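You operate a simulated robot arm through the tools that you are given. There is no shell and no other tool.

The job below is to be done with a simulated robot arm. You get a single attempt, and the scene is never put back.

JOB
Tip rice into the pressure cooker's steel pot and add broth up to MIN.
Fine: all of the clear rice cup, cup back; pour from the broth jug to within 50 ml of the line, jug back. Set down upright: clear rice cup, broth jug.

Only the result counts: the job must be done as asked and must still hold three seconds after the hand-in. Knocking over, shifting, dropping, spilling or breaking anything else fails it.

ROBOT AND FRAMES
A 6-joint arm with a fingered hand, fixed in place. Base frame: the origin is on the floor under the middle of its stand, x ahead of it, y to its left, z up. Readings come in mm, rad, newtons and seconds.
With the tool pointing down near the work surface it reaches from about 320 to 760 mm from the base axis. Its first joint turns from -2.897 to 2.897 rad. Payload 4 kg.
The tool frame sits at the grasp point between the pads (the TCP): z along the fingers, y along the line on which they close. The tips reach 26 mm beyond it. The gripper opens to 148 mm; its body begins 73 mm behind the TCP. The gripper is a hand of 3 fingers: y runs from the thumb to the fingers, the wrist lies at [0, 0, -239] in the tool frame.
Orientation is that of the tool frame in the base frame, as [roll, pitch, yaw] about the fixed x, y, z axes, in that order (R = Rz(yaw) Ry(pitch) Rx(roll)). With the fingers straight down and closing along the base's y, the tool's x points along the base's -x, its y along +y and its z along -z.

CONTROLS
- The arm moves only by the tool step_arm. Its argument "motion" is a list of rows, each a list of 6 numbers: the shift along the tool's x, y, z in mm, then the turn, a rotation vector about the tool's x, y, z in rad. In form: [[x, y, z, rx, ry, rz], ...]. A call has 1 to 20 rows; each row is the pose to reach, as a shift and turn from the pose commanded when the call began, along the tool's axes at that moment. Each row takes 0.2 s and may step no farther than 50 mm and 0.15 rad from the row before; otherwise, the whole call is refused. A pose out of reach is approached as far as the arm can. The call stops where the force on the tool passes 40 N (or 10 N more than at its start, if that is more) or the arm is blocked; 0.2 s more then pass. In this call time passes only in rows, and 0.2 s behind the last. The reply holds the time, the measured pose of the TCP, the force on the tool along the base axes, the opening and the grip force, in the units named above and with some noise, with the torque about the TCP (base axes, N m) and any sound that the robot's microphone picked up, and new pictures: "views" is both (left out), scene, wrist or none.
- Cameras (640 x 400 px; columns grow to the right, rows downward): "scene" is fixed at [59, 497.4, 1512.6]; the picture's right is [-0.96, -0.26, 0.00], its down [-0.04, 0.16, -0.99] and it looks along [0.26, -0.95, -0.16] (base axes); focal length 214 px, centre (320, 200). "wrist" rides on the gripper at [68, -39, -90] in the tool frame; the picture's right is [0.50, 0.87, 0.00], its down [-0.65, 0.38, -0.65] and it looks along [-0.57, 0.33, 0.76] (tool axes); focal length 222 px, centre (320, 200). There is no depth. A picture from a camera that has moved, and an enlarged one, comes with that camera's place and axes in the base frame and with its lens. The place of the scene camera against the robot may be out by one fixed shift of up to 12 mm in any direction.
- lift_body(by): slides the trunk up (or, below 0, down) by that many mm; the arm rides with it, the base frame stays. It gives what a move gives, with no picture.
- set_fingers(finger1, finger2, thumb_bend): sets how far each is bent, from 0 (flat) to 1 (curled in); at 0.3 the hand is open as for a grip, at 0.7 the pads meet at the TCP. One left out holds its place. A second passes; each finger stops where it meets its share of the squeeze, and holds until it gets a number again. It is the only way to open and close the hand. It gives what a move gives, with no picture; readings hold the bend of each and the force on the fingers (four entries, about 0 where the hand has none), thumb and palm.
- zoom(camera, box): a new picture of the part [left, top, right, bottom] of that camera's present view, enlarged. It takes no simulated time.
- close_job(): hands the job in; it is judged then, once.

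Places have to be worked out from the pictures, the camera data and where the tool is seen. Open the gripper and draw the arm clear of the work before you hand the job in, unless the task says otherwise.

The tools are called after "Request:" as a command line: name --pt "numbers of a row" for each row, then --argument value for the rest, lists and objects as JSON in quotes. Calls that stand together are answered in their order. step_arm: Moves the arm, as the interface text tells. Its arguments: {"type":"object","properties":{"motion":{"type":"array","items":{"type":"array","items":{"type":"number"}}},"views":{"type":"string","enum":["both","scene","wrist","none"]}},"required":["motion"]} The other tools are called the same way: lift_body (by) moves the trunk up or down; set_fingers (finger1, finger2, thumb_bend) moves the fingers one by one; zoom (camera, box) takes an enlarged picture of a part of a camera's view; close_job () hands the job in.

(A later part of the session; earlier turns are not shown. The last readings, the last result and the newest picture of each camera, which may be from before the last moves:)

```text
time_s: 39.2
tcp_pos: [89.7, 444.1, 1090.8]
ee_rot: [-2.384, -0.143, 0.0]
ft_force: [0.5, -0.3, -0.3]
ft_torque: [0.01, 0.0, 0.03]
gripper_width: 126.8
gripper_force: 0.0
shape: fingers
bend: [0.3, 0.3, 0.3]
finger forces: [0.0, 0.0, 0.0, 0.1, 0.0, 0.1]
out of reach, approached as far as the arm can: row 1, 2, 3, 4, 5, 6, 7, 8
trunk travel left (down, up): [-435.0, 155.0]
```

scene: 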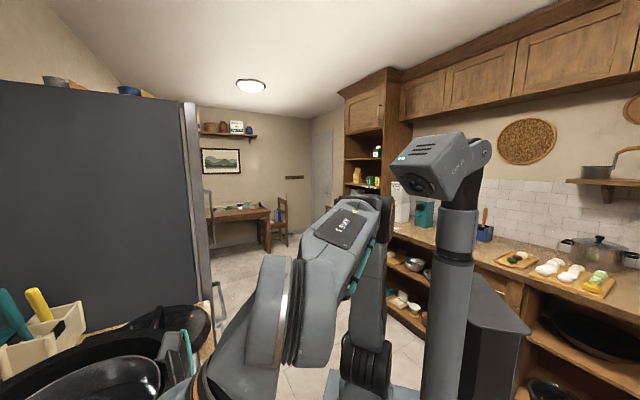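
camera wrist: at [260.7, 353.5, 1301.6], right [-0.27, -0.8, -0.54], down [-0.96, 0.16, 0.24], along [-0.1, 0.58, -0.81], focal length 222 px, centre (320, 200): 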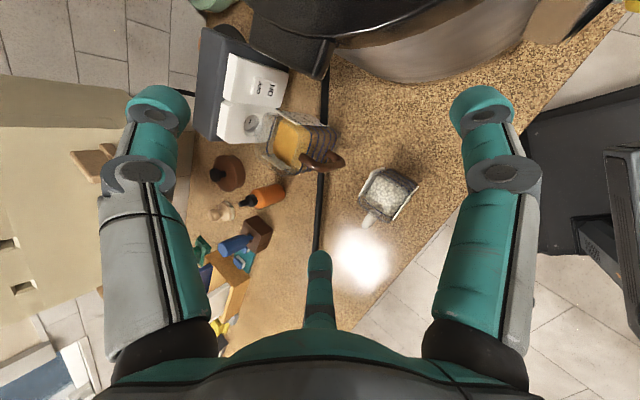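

The solver drifted to (90, 444, 1091) in an awkward configuration. I'll lift the trunk 130 mm for safety and look at the arm.

Request:
lift_body --by 130

Request:
step_arm --pt "0 0 0 0 0 0" --views "both"

```text
time_s: 40.8
tcp_pos: [90.7, 444.0, 1220.8]
ee_rot: [-2.384, -0.142, -0.002]
ft_force: [0.6, -1.0, 0.7]
ft_torque: [0.01, 0.0, 0.01]
gripper_width: 126.8
gripper_force: 0.1
shape: fingers
bend: [0.3, 0.3, 0.3]
finger forces: [0.0, 0.0, 0.0, 0.0, 0.0, 0.0]
trunk travel left (down, up): [-565.0, 25.0]
```

```text
time_s: 41.2
tcp_pos: [90.6, 443.9, 1220.8]
ee_rot: [-2.384, -0.141, -0.002]
ft_force: [-0.6, 0.2, -0.2]
ft_torque: [-0.01, 0.02, 0.03]
gripper_width: 127.0
gripper_force: 0.1
shape: fingers
bend: [0.3, 0.3, 0.3]
finger forces: [0.0, 0.1, 0.0, 0.0, 0.1, 0.1]
trunk travel left (down, up): [-565.0, 25.0]
camera wrist: at [143.8, 410.1, 1322.9], right [0.58, -0.63, -0.52], down [-0.68, -0.72, 0.12], along [-0.45, 0.28, -0.85], focal length 222 px, centre (320, 200)
```

scene: 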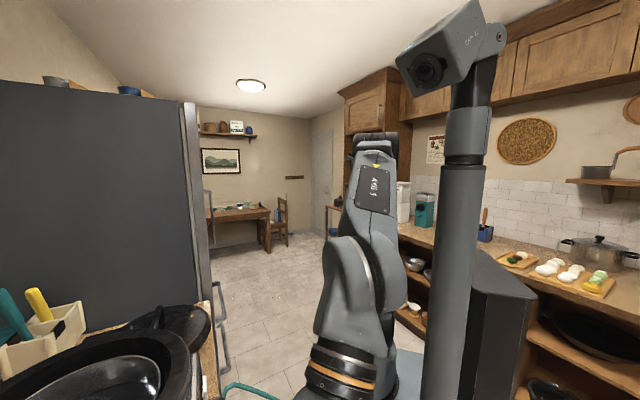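
wrist: 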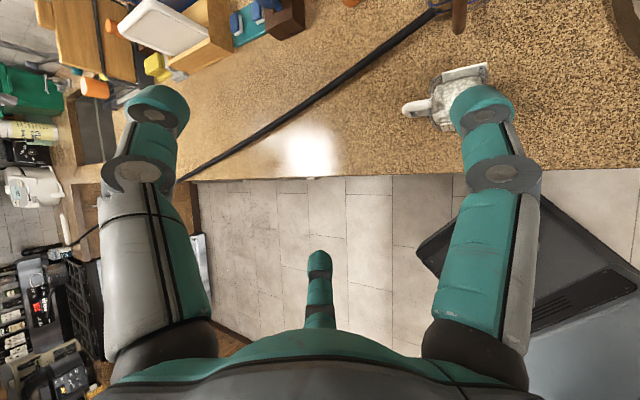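

The cup is undisturbed. At this pose the yaw offset is within the range that worked before, so I'll try levelling the tool now.

Request:
step_arm --pt "0 0 0 -0.13 0 0" --pt "0 0 0 -0.26 0 0" --pt "0 0 0 -0.39 0 0" --pt "0 0 0 -0.52 0 0" --pt "0 0 0 -0.65 0 0" --pt "0 0 0 -0.76 0 0" --views "none"

```text
time_s: 42.6
tcp_pos: [91.0, 408.0, 1080.3]
ee_rot: [-2.935, -0.252, -0.019]
ft_force: [0.2, -0.4, 0.5]
ft_torque: [0.01, -0.01, -0.02]
gripper_width: 126.7
gripper_force: 0.1
shape: fingers
bend: [0.3, 0.3, 0.3]
finger forces: [0.0, 0.0, 0.0, 0.0, 0.0, 0.0]
out of reach, approached as far as the arm can: row 1, 2, 3, 4, 5, 6
trunk travel left (down, up): [-565.0, 25.0]
```

It's drifting in a poor wrist branch. I'll look at the arm and probe which yaw direction frees it, with a small shift away from the counter and up.

Request:
step_arm --pt "0 0 -20 0 0 -0.1" --pt "0 0 -40 0 0 -0.2" --views "both"

```text
time_s: 43.2
tcp_pos: [86.8, 395.3, 1100.5]
ee_rot: [-2.979, -0.304, 0.184]
ft_force: [0.2, -0.5, 1.0]
ft_torque: [0.03, 0.01, 0.01]
gripper_width: 126.8
gripper_force: 0.1
shape: fingers
bend: [0.3, 0.3, 0.3]
finger forces: [0.0, 0.1, 0.1, 0.0, 0.1, 0.0]
out of reach, approached as far as the arm can: row 1, 2
trunk travel left (down, up): [-565.0, 25.0]
camera wrist: at [117.3, 424.9, 1210.8], right [0.67, -0.75, 0.02], down [-0.7, -0.62, 0.36], along [-0.26, -0.25, -0.93], focal length 222 px, centre (320, 200)
```

scene: 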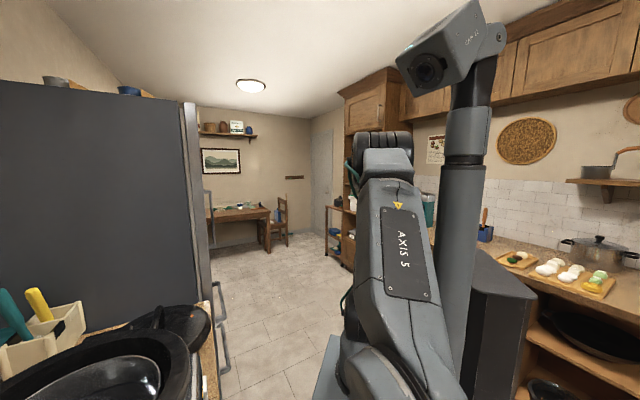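
wrist: 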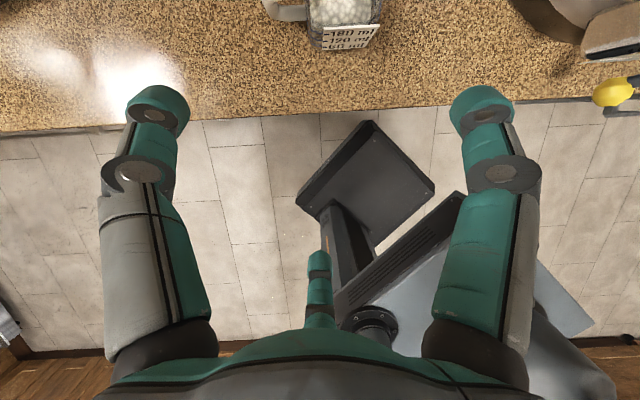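

The forearm's "AXIS 5" side is now on top, so joint 4 flipped in the tilt-up test; pouring sideways (rolling the forearm) will avoid that. To unflip, I'll first raise the hand with the tool swinging up and outward.

Request:
step_arm --pt "16.7 -3 -15.4 0.102 0.095 0.017" --pt "33.4 -6 -30.8 0.203 0.19 0.033" --pt "50.1 -9 -46.2 0.305 0.285 0.05" --pt "66.8 -12 -61.6 0.406 0.38 0.067" --pt "83.5 -15 -77 0.508 0.475 0.083" --pt "100 -18 -92.4 0.609 0.57 0.1" --pt "117 -21 -107.8 0.711 0.665 0.117" --pt "134 -24 -123 0.812 0.76 0.133" --pt "150 -27 -138.6 0.914 0.855 0.15" --pt "167 -30 -154 1.015 0.95 0.167" --views "scene"

```text
time_s: 45.4
tcp_pos: [205.4, 436.1, 1302.3]
ee_rot: [-1.395, -0.72, -0.767]
ft_force: [0.0, 0.6, 0.7]
ft_torque: [0.04, 0.02, -0.07]
gripper_width: 126.6
gripper_force: 0.0
shape: fingers
bend: [0.3, 0.3, 0.3]
finger forces: [0.1, 0.0, 0.0, 0.0, 0.0, 0.0]
out of reach, approached as far as the arm can: row 8, 9, 10
trunk travel left (down, up): [-565.0, 25.0]
```

scene: 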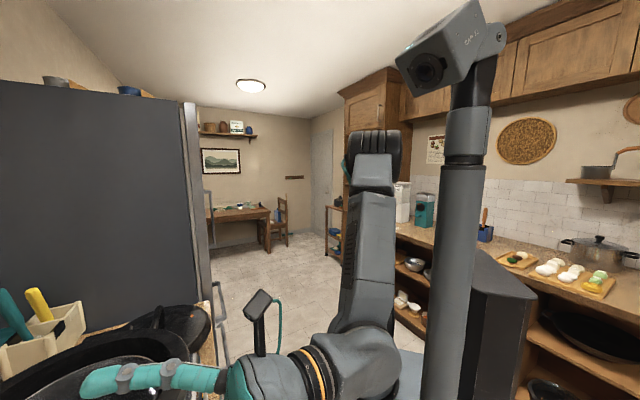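

The hand now points outward at (205, 436, 1302). I judge joint 4 rolled via the right side, so I'll swing the tool to the right around the wrist to unroll it.

Request:
step_arm --pt "23.7 20.8 -2.1 -0.0878 0.0988 -0.0176" --pt "47.4 40.7 -8.3 -0.1756 0.1976 -0.0352" --pt "70.6 59.5 -18.5 -0.2634 0.2964 -0.0528" --pt "92.8 76.8 -32.7 -0.3512 0.3952 -0.0704" --pt "113.9 92.4 -50.4 -0.439 0.494 -0.088" --pt "133.2 105.9 -71.3 -0.5268 0.5928 -0.1056" --pt "150.6 117.1 -95.1 -0.6146 0.6916 -0.1232" --pt "165.6 125.8 -121.5 -0.7024 0.7904 -0.1408" --pt "178.2 131.9 -149.9 -0.7902 0.8892 -0.1584" --views "scene"

```text
time_s: 47.4
tcp_pos: [288.6, 185.2, 1304.6]
ee_rot: [-1.388, -0.72, -1.97]
ft_force: [-0.6, -1.0, 0.3]
ft_torque: [-0.03, -0.03, -0.03]
gripper_width: 127.0
gripper_force: 0.0
shape: fingers
bend: [0.3, 0.3, 0.3]
finger forces: [0.0, 0.0, 0.0, 0.0, 0.0, 0.0]
trunk travel left (down, up): [-565.0, 25.0]
```

scene: 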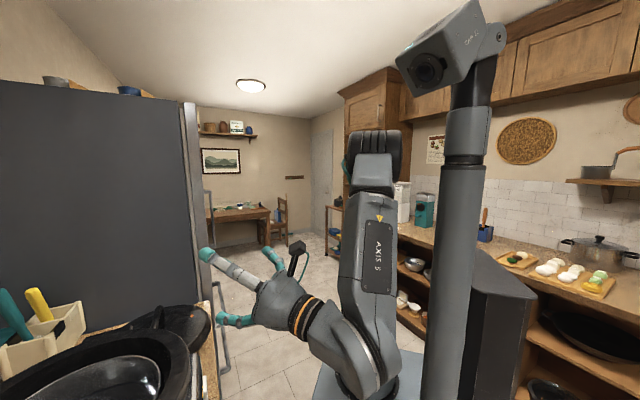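

Fully reachable now. Next I'll swing the tool down to vertical with the TCP held at about (289, 185, 1304).

Request:
step_arm --pt "0 0 0 -0.098 -0.087 0" --pt "0 0 0 -0.196 -0.174 0" --pt "0 0 0 -0.294 -0.261 0" --pt "0 0 0 -0.391 -0.348 0" --pt "0 0 0 -0.489 -0.436 0" --pt "0 0 0 -0.587 -0.523 0" --pt "0 0 0 -0.685 -0.61 0" --pt "0 0 0 -0.783 -0.697 0" --pt "0 0 0 -0.881 -0.784 0" --pt "0 0 0 -0.978 -0.871 0" --pt "0 0 0 -1.076 -0.958 0" --pt "0 0 0 -1.174 -1.045 0" --pt "0 0 0 -1.272 -1.131 0" --views "scene"

```text
time_s: 50.2
tcp_pos: [319.4, 179.4, 1252.6]
ee_rot: [-2.662, -0.378, -1.21]
ft_force: [0.0, 0.1, -0.5]
ft_torque: [-0.02, -0.02, -0.01]
gripper_width: 126.7
gripper_force: 0.1
shape: fingers
bend: [0.3, 0.3, 0.3]
finger forces: [0.0, 0.1, 0.0, 0.1, 0.0, 0.1]
out of reach, approached as far as the arm can: row 8, 9, 10, 11, 12, 13
trunk travel left (down, up): [-565.0, 25.0]
```

scene: 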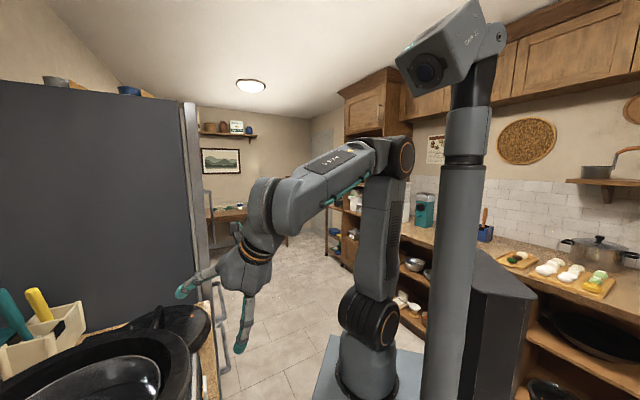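

Label orientation suggests joint 4 has unrolled and the remaining limit is joint 6 (yaw offset ≈ −118°). I'll rotate about the tool axis in the freeing direction.

Request:
step_arm --pt "0 0 0 0 0 -0.14" --pt "0 0 0 0 0 -0.28" --pt "0 0 0 0 0 -0.42" --pt "0 0 0 0 0 -0.56" --pt "0 0 0 0 0 -0.7" --pt "0 0 0 0 0 -0.84" --pt "0 0 0 0 0 -0.98" --pt "0 0 0 0 0 -1.12" --pt "0 0 0 0 0 -1.26" --pt "0 0 0 0 0 -1.4" --views "scene"

```text
time_s: 52.4
tcp_pos: [317.4, 183.8, 1252.9]
ee_rot: [2.798, -0.508, 0.374]
ft_force: [-0.6, -0.2, -0.1]
ft_torque: [-0.01, -0.02, 0.01]
gripper_width: 126.9
gripper_force: 0.1
shape: fingers
bend: [0.3, 0.3, 0.3]
finger forces: [0.1, 0.0, 0.0, 0.0, 0.0, 0.0]
trunk travel left (down, up): [-565.0, 25.0]
```

scene: 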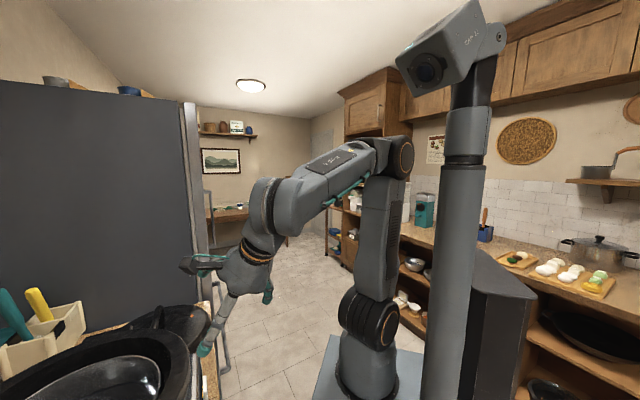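

Freed. Now I'll level the tool to point straight down.

Request:
step_arm --pt "0 0 0 0.062 -0.103 0" --pt "0 0 0 0.124 -0.206 0" --pt "0 0 0 0.186 -0.31 0" --pt "0 0 0 0.248 -0.413 0" --pt "0 0 0 0.31 -0.516 0" --views "scene"

```text
time_s: 53.6
tcp_pos: [318.9, 182.5, 1252.3]
ee_rot: [2.8, -0.508, 0.371]
ft_force: [-0.4, 0.7, -0.1]
ft_torque: [0.04, -0.01, 0.02]
gripper_width: 126.7
gripper_force: 0.1
shape: fingers
bend: [0.3, 0.3, 0.3]
finger forces: [0.0, 0.0, 0.0, 0.0, 0.0, 0.0]
out of reach, approached as far as the arm can: row 1, 2, 3, 4, 5
trunk travel left (down, up): [-565.0, 25.0]
```

scene: 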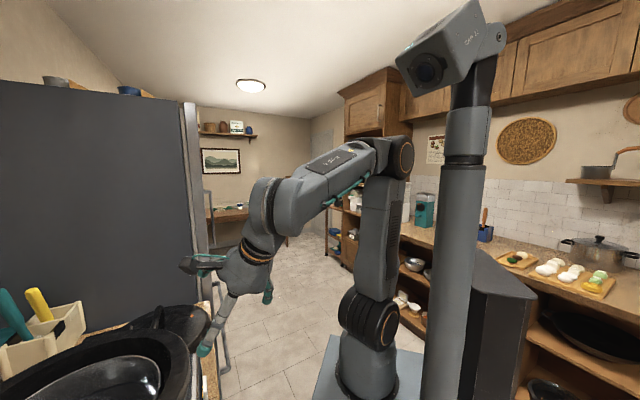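

It is still blocked: I now think joint 4 sits near its ±150° end with joint 5 bent negative. The clean way out is to bring the tool up in the arm's plane and pitch down in-plane, so I'll first retrace to the horizontal pose.

Request:
step_arm --pt "0.3 1 -7.4 -0.071 0.118 0" --pt "0.6 2 -14.8 -0.142 0.236 0" --pt "0.9 2.9 -22 -0.212 0.354 0" --pt "1.2 3.9 -29.5 -0.283 0.471 0" --pt "1.4 4.9 -37 -0.354 0.589 0" --pt "1.7 5.9 -44 -0.425 0.707 0" --pt "2 6.8 -51.6 -0.495 0.825 0" --pt "2.3 7.8 -59 -0.566 0.943 0" --views "none"

```text
time_s: 55.4
tcp_pos: [288.6, 186.9, 1305.1]
ee_rot: [1.313, -1.015, 1.529]
ft_force: [0.4, -0.2, 0.4]
ft_torque: [0.01, -0.01, -0.02]
gripper_width: 126.9
gripper_force: 0.1
shape: fingers
bend: [0.3, 0.3, 0.3]
finger forces: [0.0, 0.1, 0.1, 0.0, 0.0, 0.0]
out of reach, approached as far as the arm can: row 8
trunk travel left (down, up): [-565.0, 25.0]
```

Back at the horizontal right-pointing pose. Now I'll swing the tool left around the wrist until it lies in the arm's own plane (azimuth ≈ 76°).

Request:
step_arm --pt "16.3 -26.6 -2.1 0.1123 0.0676 0.0179" --pt "32.9 -52.5 -8.2 0.2246 0.1352 0.0358" --pt "49.3 -77.2 -18.2 0.3369 0.2028 0.0537" --pt "65.4 -100.1 -32.1 0.4492 0.2704 0.0716" --pt "80.8 -121.2 -49.5 0.5615 0.338 0.0895" --pt "95.3 -139.8 -70.2 0.6738 0.4056 0.1074" --pt "108.5 -155.7 -93.7 0.7861 0.4732 0.1253" --pt "120.4 -168.5 -119.7 0.8984 0.5408 0.1432" --pt "130.6 -178.1 -147.7 1.0107 0.6084 0.1611" --pt "139 -184.3 -177.3 1.123 0.676 0.179" --pt "145.5 -187 -207.7 1.2353 0.7436 0.1969" --pt "149.9 -186.2 -238.8 1.3476 0.8112 0.2148" --views "scene"

```text
time_s: 58.0
tcp_pos: [116.7, 479.4, 1307.1]
ee_rot: [1.309, -1.015, 3.125]
ft_force: [0.0, -0.1, 0.3]
ft_torque: [0.0, -0.01, 0.0]
gripper_width: 126.9
gripper_force: 0.0
shape: fingers
bend: [0.3, 0.3, 0.3]
finger forces: [0.0, 0.0, 0.0, 0.0, 0.1, 0.1]
trunk travel left (down, up): [-565.0, 25.0]
```

scene: 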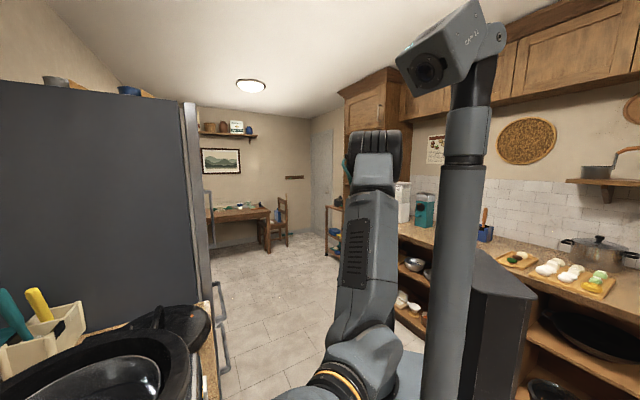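

All reachable, and the forearm has rolled back toward its original side. Now I'll pitch the tool down in-plane with the TCP held at (117, 479, 1307).

Request:
step_arm --pt "0 0 0 0.0675 -0.1123 0" --pt "0 0 0 0.135 -0.2246 0" --pt "0 0 0 0.2025 -0.3369 0" --pt "0 0 0 0.27 -0.4492 0" --pt "0 0 0 0.3375 -0.5615 0" --pt "0 0 0 0.405 -0.6738 0" --pt "0 0 0 0.4725 -0.7861 0" --pt "0 0 0 0.54 -0.8984 0" --pt "0 0 0 0.6075 -1.0107 0" --pt "0 0 0 0.675 -1.123 0" --pt "0 0 0 0.7425 -1.2353 0" --pt "0 0 0 0.81 -1.3476 0" --pt "0 0 0 0.878 -1.461 0" --views "scene"

```text
time_s: 60.8
tcp_pos: [68.1, 469.2, 1234.7]
ee_rot: [2.743, -0.494, 1.952]
ft_force: [0.5, 0.7, 0.2]
ft_torque: [0.01, 0.01, 0.03]
gripper_width: 126.7
gripper_force: 0.0
shape: fingers
bend: [0.3, 0.3, 0.3]
finger forces: [0.0, 0.0, 0.0, 0.0, 0.0, 0.0]
out of reach, approached as far as the arm can: row 5, 6, 7, 8, 9, 10, 11, 12, 13
trunk travel left (down, up): [-565.0, 25.0]
```

scene: 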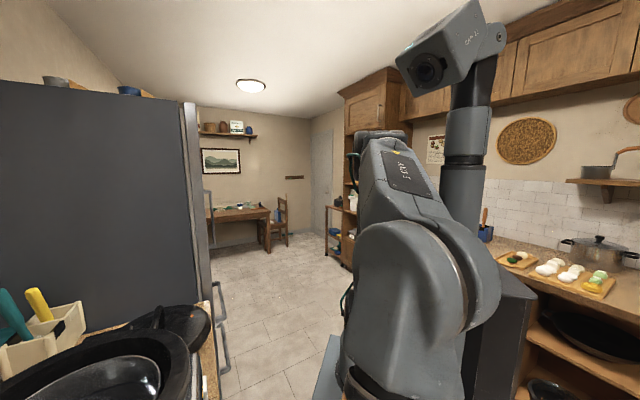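

Joint 4 is evidently at its limit (tool can only unroll via the left side). I'll pitch back up to the horizontal in-plane pose first.

Request:
step_arm --pt "3.5 6.6 -4.3 -0.0542 0.1187 0" --pt "7 13.2 -8.5 -0.1083 0.2375 0" --pt "10.4 19.8 -12.8 -0.1625 0.3562 0" --pt "13.9 26.5 -17 -0.2166 0.475 0" --pt "17.4 33 -21.3 -0.2708 0.5937 0" --pt "20.9 39.7 -25.6 -0.325 0.7125 0" --pt "24.3 46.3 -29.8 -0.379 0.8312 0" --pt "27.8 52.9 -34.1 -0.4333 0.95 0" --views "none"

```text
time_s: 62.6
tcp_pos: [103.2, 483.6, 1296.3]
ee_rot: [1.4, -1.023, 3.113]
ft_force: [-0.1, 0.2, 0.7]
ft_torque: [0.02, 0.02, -0.03]
gripper_width: 126.9
gripper_force: 0.0
shape: fingers
bend: [0.3, 0.3, 0.3]
finger forces: [0.0, 0.0, 0.1, 0.0, 0.0, 0.0]
trunk travel left (down, up): [-565.0, 25.0]
```

Now I'll rotate the whole arm about its base toward the right (TCP orbiting at z≈1296, well above the cooker), so there is room to swing the tool left afterward.

Request:
step_arm --pt "-24.6 41.5 -4.1 -0.0837 -0.0503 -0.0087" --pt "-48.4 82.8 -12.9 -0.1673 -0.1006 -0.0174" --pt "-71.5 123.3 -26.2 -0.251 -0.1509 -0.026" --pt "-93.2 162.6 -44 -0.3346 -0.2012 -0.0347" --pt "-113.8 200.6 -66.2 -0.4183 -0.2515 -0.0434" --pt "-132.8 236.7 -92.4 -0.5019 -0.3018 -0.0521" --pt "-150 270.5 -122.4 -0.5856 -0.3521 -0.0608" --pt "-165.3 301.8 -156.1 -0.6692 -0.4024 -0.0694" --pt "-178.7 330.3 -192.9 -0.7529 -0.4527 -0.0781" --pt "-189.8 355.7 -232.6 -0.8365 -0.503 -0.0868" --views "scene"

```text
time_s: 64.8
tcp_pos: [484.2, 192.4, 1324.5]
ee_rot: [1.402, -1.02, 2.131]
ft_force: [0.4, 1.0, -0.3]
ft_torque: [0.05, 0.02, 0.02]
gripper_width: 126.6
gripper_force: 0.2
shape: fingers
bend: [0.3, 0.3, 0.3]
finger forces: [0.1, 0.0, 0.1, 0.0, 0.0, 0.0]
out of reach, approached as far as the arm can: row 1, 2, 3, 4, 5, 6, 7, 8, 9, 10
trunk travel left (down, up): [-565.0, 25.0]
```

scene: 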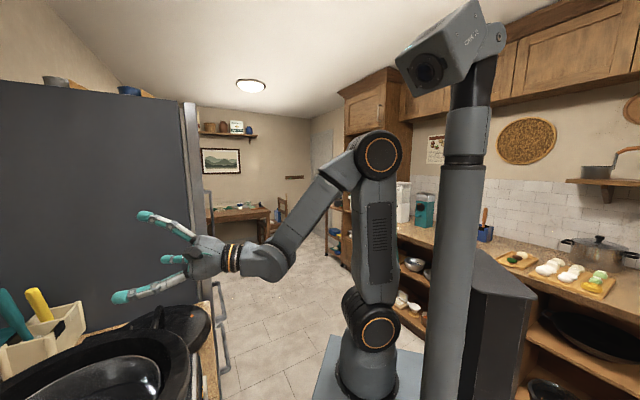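

The arm is now pointing over the pot with the hand up-bent. I'll swing the tool to the left around the wrist by ~100°.

Request:
step_arm --pt "18.1 -29.4 -2.4 0.124 0.0751 0.0128" --pt "36.1 -57.9 -9.9 0.248 0.1502 0.0256" --pt "53.8 -85 -22.2 0.372 0.2253 0.0384" --pt "70.7 -110.1 -38.9 0.496 0.3004 0.0512" --pt "86.5 -132.7 -59.9 0.62 0.3755 0.064" --pt "100.9 -152.1 -84.6 0.744 0.4506 0.0768" --pt "113.4 -168.2 -112.5 0.868 0.5257 0.0896" --pt "124.1 -180.5 -143.1 0.992 0.6008 0.1024" --pt "132.4 -188.8 -175.6 1.116 0.6759 0.1152" --pt "138.3 -192.8 -209.5 1.24 0.751 0.128" --pt "141.7 -192.5 -243.9 1.364 0.8261 0.1408" --pt "142.5 -187.9 -278.2 1.488 0.9012 0.1536" --views "scene"

```text
time_s: 67.4
tcp_pos: [135.8, 295.2, 1322.5]
ee_rot: [1.401, -1.019, -2.4]
ft_force: [-0.2, 0.5, -0.2]
ft_torque: [-0.01, -0.01, 0.01]
gripper_width: 127.1
gripper_force: 0.0
shape: fingers
bend: [0.3, 0.3, 0.3]
finger forces: [0.1, 0.0, 0.0, 0.1, 0.0, 0.0]
trunk travel left (down, up): [-565.0, 25.0]
```

scene: 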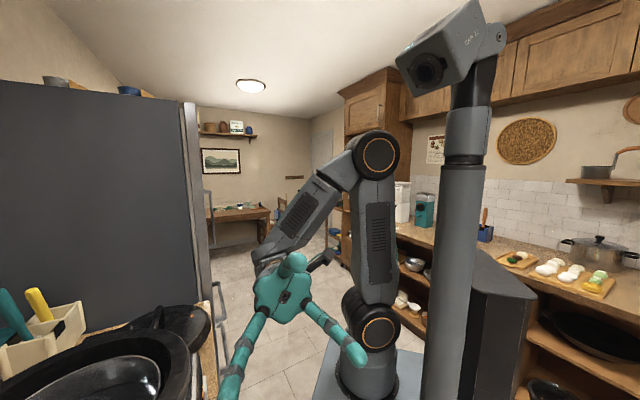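

Everything reachable and the forearm's grille side is back where it belongs. Now I'll pitch the tool down to vertical.

Request:
step_arm --pt "-3.1 5.2 -0.5 0.0715 -0.118 0" --pt "-6.2 10.4 -1 0.143 -0.236 0" --pt "-9.3 15.6 -1.5 0.2145 -0.354 0" --pt "-12.3 20.8 -2 0.286 -0.472 0" --pt "-15.4 26 -2.5 0.3575 -0.59 0" --pt "-18.5 31.2 -3 0.429 -0.708 0" --pt "-21.6 36.4 -3.5 0.5005 -0.826 0" --pt "-24.7 41.6 -4 0.572 -0.944 0" --pt "-27.8 46.8 -4.5 0.6435 -1.062 0" --pt "-30.8 52 -5 0.715 -1.18 0" --pt "-33.9 57.2 -5.5 0.7865 -1.298 0" --pt "-37 62.4 -6 0.858 -1.418 0" --views "both"

```text
time_s: 70.0
tcp_pos: [311.1, 229.9, 1206.5]
ee_rot: [3.087, -0.039, 2.761]
ft_force: [-0.1, -0.7, 0.1]
ft_torque: [0.01, 0.02, -0.03]
gripper_width: 126.7
gripper_force: 0.0
shape: fingers
bend: [0.3, 0.3, 0.3]
finger forces: [0.0, 0.0, 0.1, 0.0, 0.0, 0.1]
out of reach, approached as far as the arm can: row 7, 8, 9, 10, 11, 12
trunk travel left (down, up): [-565.0, 25.0]
camera wrist: at [233.7, 211.2, 1297.5], right [-0.14, 0.99, 0.07], down [0.76, 0.06, 0.65], along [0.63, 0.14, -0.76], focal length 222 px, centre (320, 200)
```

scene: 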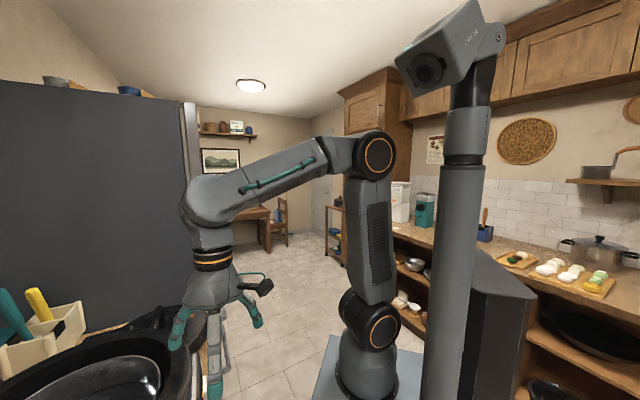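
wrist: 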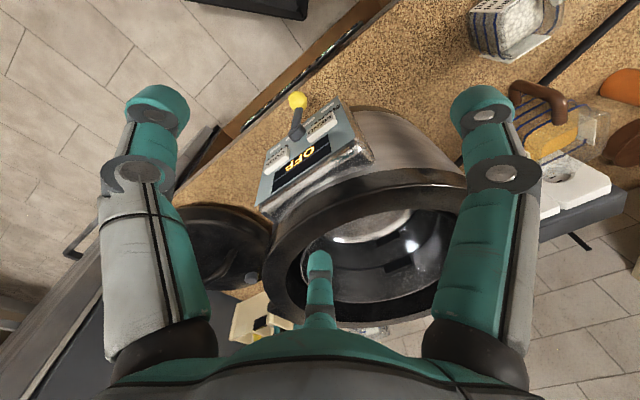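

The tool is nearly vertical at (311, 230, 1207), though it drifted. I'll raise 60 mm and level the small residual tilt to check that it now moves freely.

Request:
step_arm --pt "0 0 -30 0.02 0.02 0" --pt "0 0 -60 0.04 0.04 0" --views "none"

```text
time_s: 70.6
tcp_pos: [321.9, 199.4, 1254.4]
ee_rot: [3.12, -0.083, 2.769]
ft_force: [0.0, 0.5, 0.4]
ft_torque: [0.01, -0.01, -0.02]
gripper_width: 127.0
gripper_force: 0.1
shape: fingers
bend: [0.3, 0.3, 0.3]
finger forces: [0.0, 0.0, 0.0, 0.0, 0.1, 0.0]
out of reach, approached as far as the arm can: row 1, 2
trunk travel left (down, up): [-565.0, 25.0]
```

Still limited in this wrist branch. I'll zoom on the arm in the scene view to understand the wrist geometry.

Request:
zoom --camera "scene" --box '[150, 110, 430, 400]'

```text
1.38 times, centred on (290, 255) of scene
camera zoom: at [59.0, 497.4, 1512.6], right [-0.96, -0.26, 0.0], down [-0.04, 0.16, -0.99], along [0.26, -0.95, -0.16], focal length 296 px, centre (361, 124)
```

zoom: 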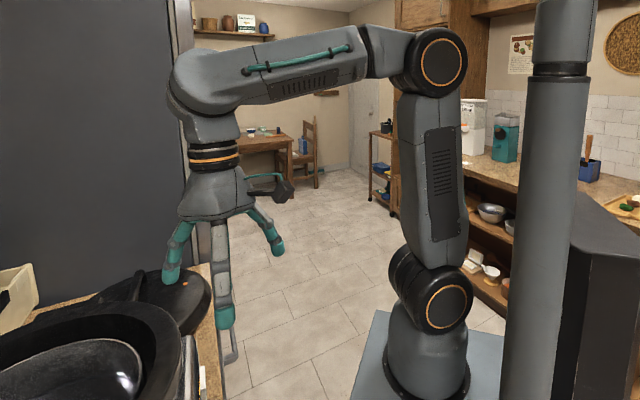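

The forearm actually looks close to its original orientation now. I'll probe with a small pure rise and small yaw to see which motion is blocked.

Request:
step_arm --pt "0 0 0 0 0 -0.14" --pt "0 0 0 0 0 -0.28" --views "none"

Request:
step_arm --pt "0 0 -20 0 0 0" --views "none"

Request:
step_arm --pt "0 0 0 0 0 0.14" --pt "0 0 0 0 0 0.28" --pt "0 0 0 0 0 0.42" --pt "0 0 0 0 0 0.56" --views "none"

Request:
step_arm --pt "0 0 -20 0 0 0" --views "none"

```text
time_s: 71.2
tcp_pos: [321.8, 199.3, 1253.0]
ee_rot: [3.104, -0.073, 3.044]
ft_force: [-0.6, -0.5, -1.0]
ft_torque: [-0.01, 0.0, 0.0]
gripper_width: 127.0
gripper_force: 0.0
shape: fingers
bend: [0.3, 0.3, 0.3]
finger forces: [0.0, 0.1, 0.1, 0.1, 0.1, 0.0]
trunk travel left (down, up): [-565.0, 25.0]
```

```text
time_s: 71.6
tcp_pos: [322.3, 198.5, 1274.6]
ee_rot: [3.102, -0.073, 3.045]
ft_force: [-0.3, 0.2, 0.0]
ft_torque: [0.04, 0.0, 0.02]
gripper_width: 126.8
gripper_force: 0.1
shape: fingers
bend: [0.3, 0.3, 0.3]
finger forces: [0.0, 0.0, 0.1, 0.0, 0.0, 0.0]
trunk travel left (down, up): [-565.0, 25.0]
```

```text
time_s: 72.6
tcp_pos: [351.2, 136.5, 1227.5]
ee_rot: [3.128, -0.094, 2.499]
ft_force: [-0.7, 0.1, -0.1]
ft_torque: [-0.01, 0.01, -0.01]
gripper_width: 127.4
gripper_force: 0.0
shape: fingers
bend: [0.3, 0.3, 0.3]
finger forces: [0.0, 0.0, 0.0, 0.1, 0.0, 0.0]
out of reach, approached as far as the arm can: row 2, 3, 4
trunk travel left (down, up): [-565.0, 25.0]
```

```text
time_s: 73.0
tcp_pos: [356.2, 121.2, 1235.1]
ee_rot: [-3.14, -0.087, 2.488]
ft_force: [-1.1, 0.4, -0.9]
ft_torque: [-0.01, 0.01, -0.02]
gripper_width: 127.0
gripper_force: 0.0
shape: fingers
bend: [0.3, 0.3, 0.3]
finger forces: [0.0, 0.0, 0.1, 0.0, 0.0, 0.0]
out of reach, approached as far as the arm can: row 1
trunk travel left (down, up): [-565.0, 25.0]
```

Joint 6 is the blocker here, and turning yaw positive frees it. I'll rotate +1.5 rad in yaw while moving back up and inward, then check free motion.

Request:
step_arm --pt "0 0 -5 0 0 -0.14" --pt "0 0 -10 0 0 -0.28" --pt "0 0 -15 0 0 -0.42" --pt "0 0 -20 0 0 -0.56" --pt "0 0 -25 0 0 -0.7" --pt "0 0 -30 0 0 -0.84" --pt "0 0 -35 0 0 -0.98" --pt "0 0 -40 0 0 -1.12" --pt "0 0 -45 0 0 -1.26" --pt "0 0 -50 0 0 -1.4" --views "scene"

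```text
time_s: 75.2
tcp_pos: [358.6, 118.0, 1283.4]
ee_rot: [3.062, -0.021, -2.399]
ft_force: [0.5, 0.2, 0.4]
ft_torque: [0.0, -0.01, -0.02]
gripper_width: 127.2
gripper_force: 0.0
shape: fingers
bend: [0.3, 0.3, 0.3]
finger forces: [0.0, 0.0, 0.0, 0.0, 0.0, 0.0]
trunk travel left (down, up): [-565.0, 25.0]
```

scene: 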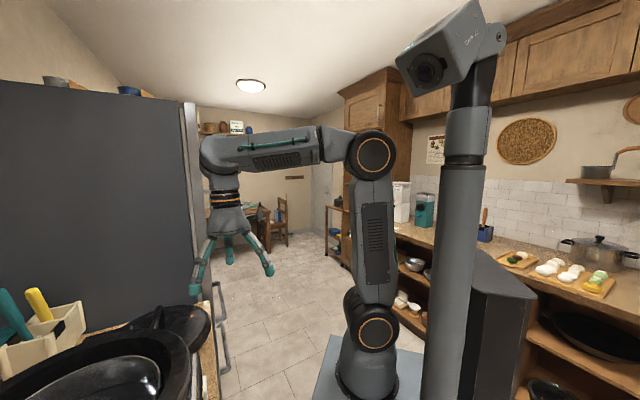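

Free now: tool down with q≈204°. I'll level exactly and move back over the cup side to confirm unrestricted motion.

Request:
step_arm --pt "-16.1 44.4 5.5 0.013 -0.003 0" --pt "-32.2 88.9 11 0.027 -0.007 0" --pt "-48.3 133.3 16.5 0.04 -0.01 0" --pt "-64.5 177.8 22 0.053 -0.014 0" --pt "-80.6 222.2 27.5 0.067 -0.018 0" --pt "-96.7 266.7 33 0.08 -0.021 0" --views "both"

```text
time_s: 76.6
tcp_pos: [250.8, 383.4, 1273.4]
ee_rot: [-3.141, 0.0, -2.4]
ft_force: [-0.2, -0.3, 1.3]
ft_torque: [-0.01, -0.01, 0.0]
gripper_width: 126.9
gripper_force: 0.1
shape: fingers
bend: [0.3, 0.3, 0.3]
finger forces: [0.0, 0.0, 0.0, 0.0, 0.1, 0.0]
trunk travel left (down, up): [-565.0, 25.0]
camera wrist: at [227.1, 308.5, 1364.6], right [-0.95, 0.3, 0.0], down [0.23, 0.72, 0.65], along [0.2, 0.62, -0.76], focal length 222 px, centre (320, 200)
```

scene: 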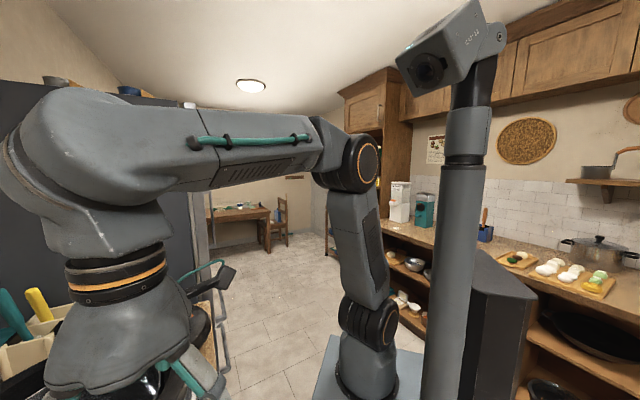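
wrist: 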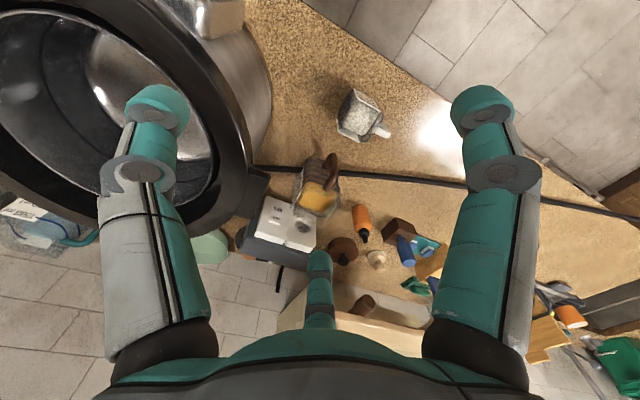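

Motion is free and the wrist is in a usable branch. Now I'll test a sideways pour tilt here in free air (tilt about tool x, palm swinging to the left).

Request:
step_arm --pt "0 0 0 0.14 0 0" --pt "0 0 0 0.28 0 0" --pt "0 0 0 0.42 0 0" --pt "0 0 0 0.56 0 0" --pt "0 0 0 0.7 0 0" --pt "0 0 0 0.84 0 0" --pt "0 0 0 0.98 0 0" --views "none"

```text
time_s: 78.2
tcp_pos: [296.9, 389.4, 1295.7]
ee_rot: [-2.315, -0.053, -2.373]
ft_force: [-0.2, 0.5, -0.2]
ft_torque: [-0.01, -0.01, 0.04]
gripper_width: 127.1
gripper_force: 0.0
shape: fingers
bend: [0.3, 0.3, 0.3]
finger forces: [0.0, 0.0, 0.1, 0.0, 0.0, 0.1]
out of reach, approached as far as the arm can: row 5, 6, 7
trunk travel left (down, up): [-565.0, 25.0]
```

That side hits a limit at ~45°. I'll return to tool-down, then continue yaw positive to test the opposite side.

Request:
step_arm --pt "6 5.8 -0.9 -0.138 0.008 0" --pt "12 11.6 -1.8 -0.275 0.017 0" --pt "18 17.4 -2.7 -0.413 0.025 0" --pt "24 23.2 -3.6 -0.55 0.033 0" --pt "30 29 -4.5 -0.688 0.042 0" --pt "36 34.9 -5.4 -0.826 0.05 0" --views "none"

Request:
step_arm --pt "0 0 0 0 0 -0.14" --pt "0 0 0 0 0 -0.28" --pt "0 0 0 0 0 -0.42" --pt "0 0 0 0 0 -0.56" --pt "0 0 0 0 0 -0.7" --pt "0 0 0 0 0 -0.84" --pt "0 0 0 0 0 -0.98" --pt "0 0 0 0 0 -1.12" --pt "0 0 0 0 0 -1.26" --pt "0 0 0 0 0 -1.4" --pt "0 0 0 0 0 -1.54" --pt "0 0 0 0 0 -1.68" --views "none"

```text
time_s: 79.6
tcp_pos: [247.9, 383.6, 1274.7]
ee_rot: [3.138, -0.099, -2.395]
ft_force: [0.5, 0.2, 0.5]
ft_torque: [-0.01, -0.02, 0.04]
gripper_width: 127.3
gripper_force: 0.0
shape: fingers
bend: [0.3, 0.3, 0.3]
finger forces: [0.0, 0.1, 0.0, 0.1, 0.0, 0.1]
trunk travel left (down, up): [-565.0, 25.0]
```

```text
time_s: 82.2
tcp_pos: [248.5, 383.4, 1273.9]
ee_rot: [3.042, 0.012, -0.713]
ft_force: [0.9, 0.6, 0.1]
ft_torque: [0.0, 0.0, 0.0]
gripper_width: 127.0
gripper_force: 0.0
shape: fingers
bend: [0.3, 0.3, 0.3]
finger forces: [0.0, 0.0, 0.0, 0.1, 0.0, 0.0]
trunk travel left (down, up): [-565.0, 25.0]
```

q≈262° reached freely. Continuing to q≈360° and levelling.

Request:
step_arm --pt "0 0 0 0 0 -0.14" --pt "0 0 0 0 0 -0.28" --pt "0 0 0 0 0 -0.42" --pt "0 0 0 0 0 -0.56" --pt "0 0 0 0 0 -0.7" --pt "0 0 0 0 0 -0.84" --pt "0 0 0 0 0 -0.98" --pt "0 0 0 0 0 -1.12" --pt "0 0 0 0 0 -1.26" --pt "0 0 0 0 0 -1.4" --pt "0 0 0 0 0 -1.54" --pt "0 0 0 0 0 -1.7" --views "none"

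```text
refused: row 12 steps farther than a row can; nothing moved
```

Request:
step_arm --pt "0 0 0 0 0 -0.14" --pt "0 0 0 0 0 -0.28" --pt "0 0 0 0 0 -0.42" --pt "0 0 0 0 0 -0.56" --pt "0 0 0 0 0 -0.7" --pt "0 0 0 0 0 -0.84" --pt "0 0 0 0 0 -0.98" --pt "0 0 0 0 0 -1.12" --pt "0 0 0 0 0 -1.26" --pt "0 0 0 0 0 -1.4" --pt "0 0 0 0 0 -1.54" --pt "0 0 0 0 0 -1.68" --views "none"

```text
time_s: 84.8
tcp_pos: [249.1, 382.8, 1274.7]
ee_rot: [-3.118, 0.097, 0.972]
ft_force: [-0.7, 0.0, 0.2]
ft_torque: [0.02, 0.0, 0.01]
gripper_width: 127.1
gripper_force: 0.2
shape: fingers
bend: [0.3, 0.3, 0.3]
finger forces: [0.1, 0.0, 0.1, 0.0, 0.0, 0.0]
trunk travel left (down, up): [-565.0, 25.0]
```

q≈359° reached with no limit. Now test the pour tilt on this side (tool swings to point left, palm to the right).

Request:
step_arm --pt "0 0 0 -0.024 0.097 0" --views "none"

Request:
step_arm --pt "0 0 0 0.14 0 0" --pt "0 0 0 0.28 0 0" --pt "0 0 0 0.42 0 0" --pt "0 0 0 0.56 0 0" --pt "0 0 0 0.7 0 0" --pt "0 0 0 0.84 0 0" --pt "0 0 0 0.98 0 0" --views "none"

```text
time_s: 85.2
tcp_pos: [248.6, 383.0, 1276.3]
ee_rot: [3.139, -0.004, 0.966]
ft_force: [0.0, 0.5, 0.4]
ft_torque: [0.01, 0.0, 0.01]
gripper_width: 126.9
gripper_force: 0.2
shape: fingers
bend: [0.3, 0.3, 0.3]
finger forces: [0.0, 0.1, 0.1, 0.0, 0.0, 0.1]
trunk travel left (down, up): [-565.0, 25.0]
```

```text
time_s: 86.8
tcp_pos: [246.3, 383.9, 1274.7]
ee_rot: [-2.16, -0.001, 0.964]
ft_force: [0.5, 0.3, 0.5]
ft_torque: [0.01, -0.01, -0.01]
gripper_width: 127.0
gripper_force: 0.0
shape: fingers
bend: [0.3, 0.3, 0.3]
finger forces: [0.0, 0.1, 0.0, 0.1, 0.0, 0.0]
trunk travel left (down, up): [-565.0, 25.0]
```

Clean to 56°. Continue to ~120°.

Request:
step_arm --pt "0 0 0 0.14 0 0" --pt "0 0 0 0.28 0 0" --pt "0 0 0 0.42 0 0" --pt "0 0 0 0.56 0 0" --pt "0 0 0 0.7 0 0" --pt "0 0 0 0.84 0 0" --pt "0 0 0 0.98 0 0" --pt "0 0 0 1.12 0 0" --views "both"

```text
time_s: 88.6
tcp_pos: [242.7, 391.4, 1273.0]
ee_rot: [-1.194, -0.001, 0.961]
ft_force: [0.2, -0.1, -0.4]
ft_torque: [-0.02, -0.03, 0.02]
gripper_width: 126.9
gripper_force: 0.1
shape: fingers
bend: [0.3, 0.3, 0.3]
finger forces: [0.0, 0.0, 0.0, 0.0, 0.0, 0.0]
out of reach, approached as far as the arm can: row 7, 8
trunk travel left (down, up): [-565.0, 25.0]
camera wrist: at [360.9, 390.3, 1275.9], right [0.03, 0.59, -0.81], down [0.01, -0.81, -0.59], along [-1.0, 0.01, -0.02], focal length 222 px, centre (320, 200)
```

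scene: 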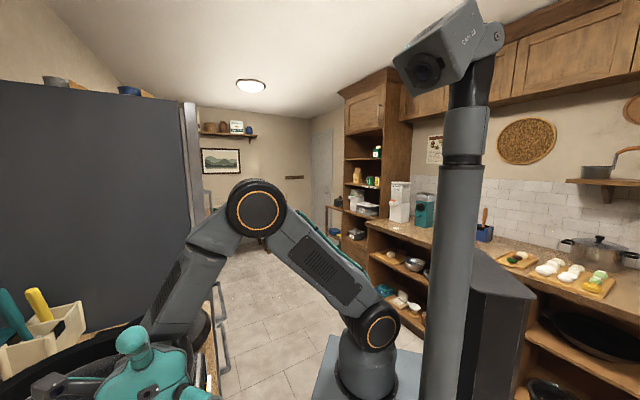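
wrist: 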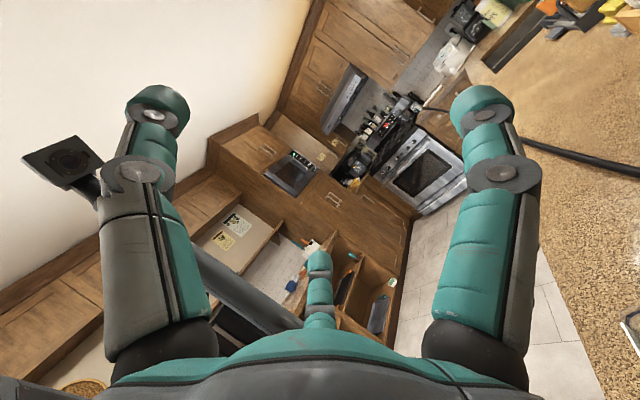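

The sideways pour tilt (~112°) works on this side with q≈0–360°, so this wrist branch suits the job. I'll tilt back to tool-down.

Request:
step_arm --pt "0 0 0 -0.139 0 0" --pt "0 0 0 -0.278 0 0" --pt "0 0 0 -0.417 0 0" --pt "0 0 0 -0.556 0 0" --pt "0 0 0 -0.695 0 0" --pt "0 0 0 -0.834 0 0" --pt "0 0 0 -0.973 0 0" --pt "0 0 0 -1.112 0 0" --pt "0 0 0 -1.251 0 0" --pt "0 0 0 -1.39 0 0" --pt "0 0 0 -1.529 0 0" --pt "0 0 0 -1.668 0 0" --pt "0 0 0 -1.807 0 0" --pt "0 0 0 -1.947 0 0" --views "none"

Request:
step_arm --pt "0 0 0 0 0 -0.14" --pt "0 0 0 0 0 -0.28" --pt "0 0 0 0 0 -0.42" --pt "0 0 0 0 0 -0.56" --pt "0 0 0 0 0 -0.7" --pt "0 0 0 0 0 -0.84" --pt "0 0 0 0 0 -0.98" --pt "0 0 0 0 0 -1.12" --pt "0 0 0 0 0 -1.26" --pt "0 0 0 0 0 -1.4" --views "wrist"

```text
time_s: 91.6
tcp_pos: [240.3, 391.8, 1273.8]
ee_rot: [3.14, 0.001, 0.957]
ft_force: [1.0, -1.0, 0.4]
ft_torque: [-0.01, -0.03, -0.02]
gripper_width: 126.9
gripper_force: 0.1
shape: fingers
bend: [0.3, 0.3, 0.3]
finger forces: [0.0, 0.0, 0.0, 0.0, 0.0, 0.0]
trunk travel left (down, up): [-565.0, 25.0]
```

```text
time_s: 93.8
tcp_pos: [240.1, 391.0, 1271.9]
ee_rot: [-3.14, 0.001, 2.363]
ft_force: [0.8, 0.1, -0.1]
ft_torque: [-0.02, 0.01, -0.01]
gripper_width: 126.9
gripper_force: 0.1
shape: fingers
bend: [0.3, 0.3, 0.3]
finger forces: [0.0, 0.0, 0.1, 0.0, 0.0, 0.1]
trunk travel left (down, up): [-565.0, 25.0]
camera wrist: at [163.8, 410.4, 1363.5], right [0.25, 0.97, 0.0], down [0.73, -0.19, 0.65], along [0.63, -0.17, -0.76], focal length 222 px, centre (320, 200)
```

wrist: 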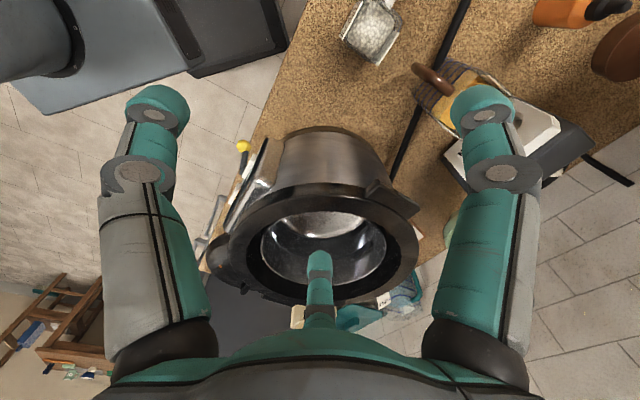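

yaw 2.363 (tool +y pointing along the counter's depth, away from robot) is reached without limit. I'll preshape the fingers to ~95 mm and move to a leaned pre-grasp point behind/above the cup.

Request:
set_fingers --finger1 0.4 --finger2 0.4 --thumb_bend 0.4

Request:
step_arm --pt "19 -7.9 29 -0.087 0 0" --pt "38 -15.8 58 -0.175 0 0" --pt "57 -23.6 87 -0.262 0 0" --pt "76.1 -31.5 116 -0.349 0 0" --views "both"

Request:
zoom --camera "wrist" --box '[240, 0, 440, 130]'

```text
time_s: 94.8
tcp_pos: [239.1, 391.2, 1271.9]
ee_rot: [-3.14, -0.001, 2.36]
ft_force: [-0.7, 0.0, 0.4]
ft_torque: [-0.01, 0.02, -0.01]
gripper_width: 95.7
gripper_force: 0.0
shape: fingers
bend: [0.4, 0.4, 0.4]
finger forces: [0.1, 0.0, 0.0, 0.0, 0.1, 0.1]
trunk travel left (down, up): [-565.0, 25.0]
```

```text
time_s: 95.8
tcp_pos: [209.0, 420.1, 1214.2]
ee_rot: [2.895, -0.098, 2.389]
ft_force: [0.0, 0.1, 0.4]
ft_torque: [0.02, -0.03, -0.02]
gripper_width: 95.5
gripper_force: 0.0
shape: fingers
bend: [0.4, 0.4, 0.4]
finger forces: [0.0, 0.0, 0.0, 0.0, 0.1, 0.0]
out of reach, approached as far as the arm can: row 3, 4
trunk travel left (down, up): [-565.0, 25.0]
camera wrist: at [123.7, 417.1, 1298.5], right [0.23, 0.94, 0.26], down [0.67, -0.34, 0.66], along [0.71, 0.03, -0.71], focal length 222 px, centre (320, 200)
```

scene: 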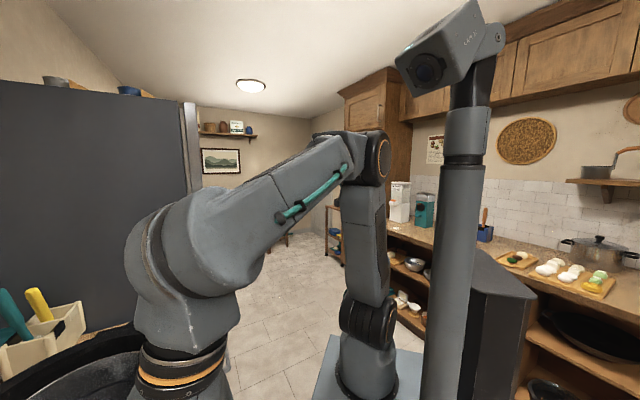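
wrist: 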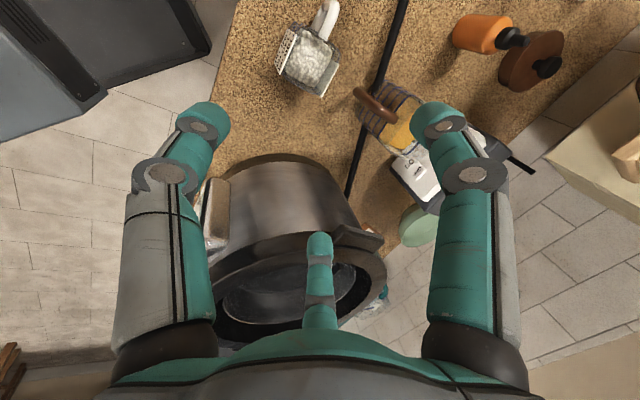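

```text
3.08 times, centred on (340, 65) of wrist
camera zoom: at [123.7, 417.1, 1298.5], right [0.23, 0.94, 0.26], down [0.67, -0.34, 0.66], along [0.71, 0.03, -0.71], focal length 684 px, centre (258, 615)
```

zoom: 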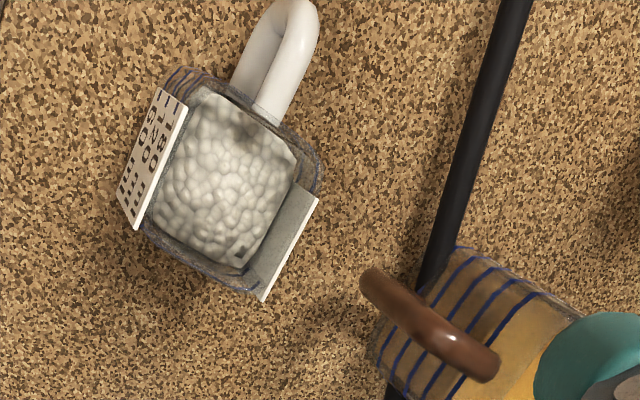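

The lean at that yaw exceeds joint 6's range, so I'll use a yaw about 20° smaller (tool y at ~25°), which still keeps the fingers clear of the handle. Moving to the new leaned pre-grasp pose at about (165, 447, 1109).

Request:
step_arm --pt "10 -9.2 26 -0.03 -0.051 0.083" --pt "20 -18.3 52 -0.06 -0.102 0.166" --pt "30 -27.5 78 -0.09 -0.152 0.249" --pt "40 -36.6 103.9 -0.12 -0.203 0.332" --views "wrist"

```text
time_s: 96.8
tcp_pos: [195.7, 478.0, 1206.1]
ee_rot: [2.988, -0.022, 2.016]
ft_force: [0.2, -0.4, 0.3]
ft_torque: [-0.03, 0.0, -0.05]
gripper_width: 95.5
gripper_force: 0.0
shape: fingers
bend: [0.4, 0.4, 0.4]
finger forces: [0.1, 0.0, 0.0, 0.1, 0.1, 0.0]
out of reach, approached as far as the arm can: row 1, 2, 3, 4
trunk travel left (down, up): [-565.0, 25.0]
camera wrist: at [119.4, 515.1, 1292.5], right [0.56, 0.82, 0.14], down [0.54, -0.49, 0.69], along [0.63, -0.31, -0.71], focal length 222 px, centre (320, 200)
```

wrist: 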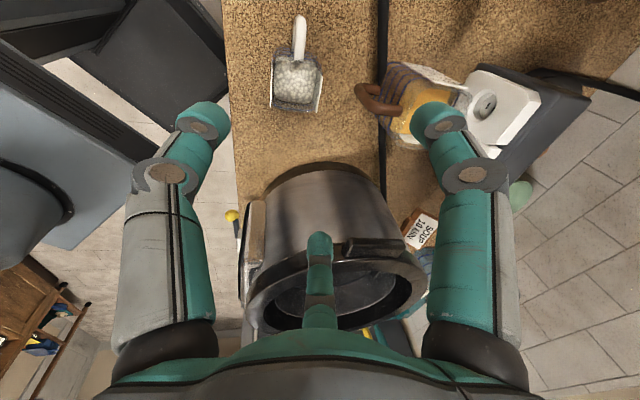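

Leaning outward is limited in this wrist branch, so I'll grasp with a vertical tool. First I'll verify the pour tilt right over the pot in free air: level, then move to about (464, 357, 1290) with yaw ≈ 0.18.

Request:
step_arm --pt "0 0 -20 0.075 -0.011 0" --pt "0 0 -40 0.153 -0.022 0" --views "none"

Request:
step_arm --pt "-16 13.6 -3.1 0 0 0.131" --pt "-32.1 27.1 -6.3 0 0 0.262" --pt "-48.1 40.7 -9.4 0 0 0.393" --pt "-64.1 54.3 -12.6 0 0 0.524" --pt "-80.2 67.9 -15.7 0 0 0.655" --pt "-96.2 81.4 -18.9 0 0 0.786" --pt "-112.3 95 -22 0 0 0.917" --pt "-128.3 108.6 -25.1 0 0 1.048" --pt "-144.3 122.1 -28.3 0 0 1.179" --pt "-160.4 135.7 -31.4 0 0 1.31" --pt "-176.4 149.3 -34.6 0 0 1.441" --pt "-192.4 162.9 -37.7 0 0 1.572" --pt "-208.5 176.4 -40.9 0 0 1.703" --pt "-224.5 190 -44 0 0 1.83" --views "none"

```text
time_s: 97.4
tcp_pos: [191.2, 476.8, 1244.6]
ee_rot: [3.141, -0.003, 2.016]
ft_force: [-0.5, 0.3, 0.0]
ft_torque: [-0.02, 0.01, -0.01]
gripper_width: 95.5
gripper_force: 0.0
shape: fingers
bend: [0.4, 0.4, 0.4]
finger forces: [0.0, 0.0, 0.0, 0.1, 0.0, 0.0]
trunk travel left (down, up): [-565.0, 25.0]
```

```text
time_s: 100.4
tcp_pos: [460.2, 357.7, 1289.4]
ee_rot: [-3.141, 0.001, 0.185]
ft_force: [0.1, 0.3, 0.0]
ft_torque: [-0.01, -0.02, 0.02]
gripper_width: 95.1
gripper_force: 0.1
shape: fingers
bend: [0.4, 0.4, 0.4]
finger forces: [0.1, 0.1, 0.0, 0.1, 0.0, 0.1]
trunk travel left (down, up): [-565.0, 25.0]
```

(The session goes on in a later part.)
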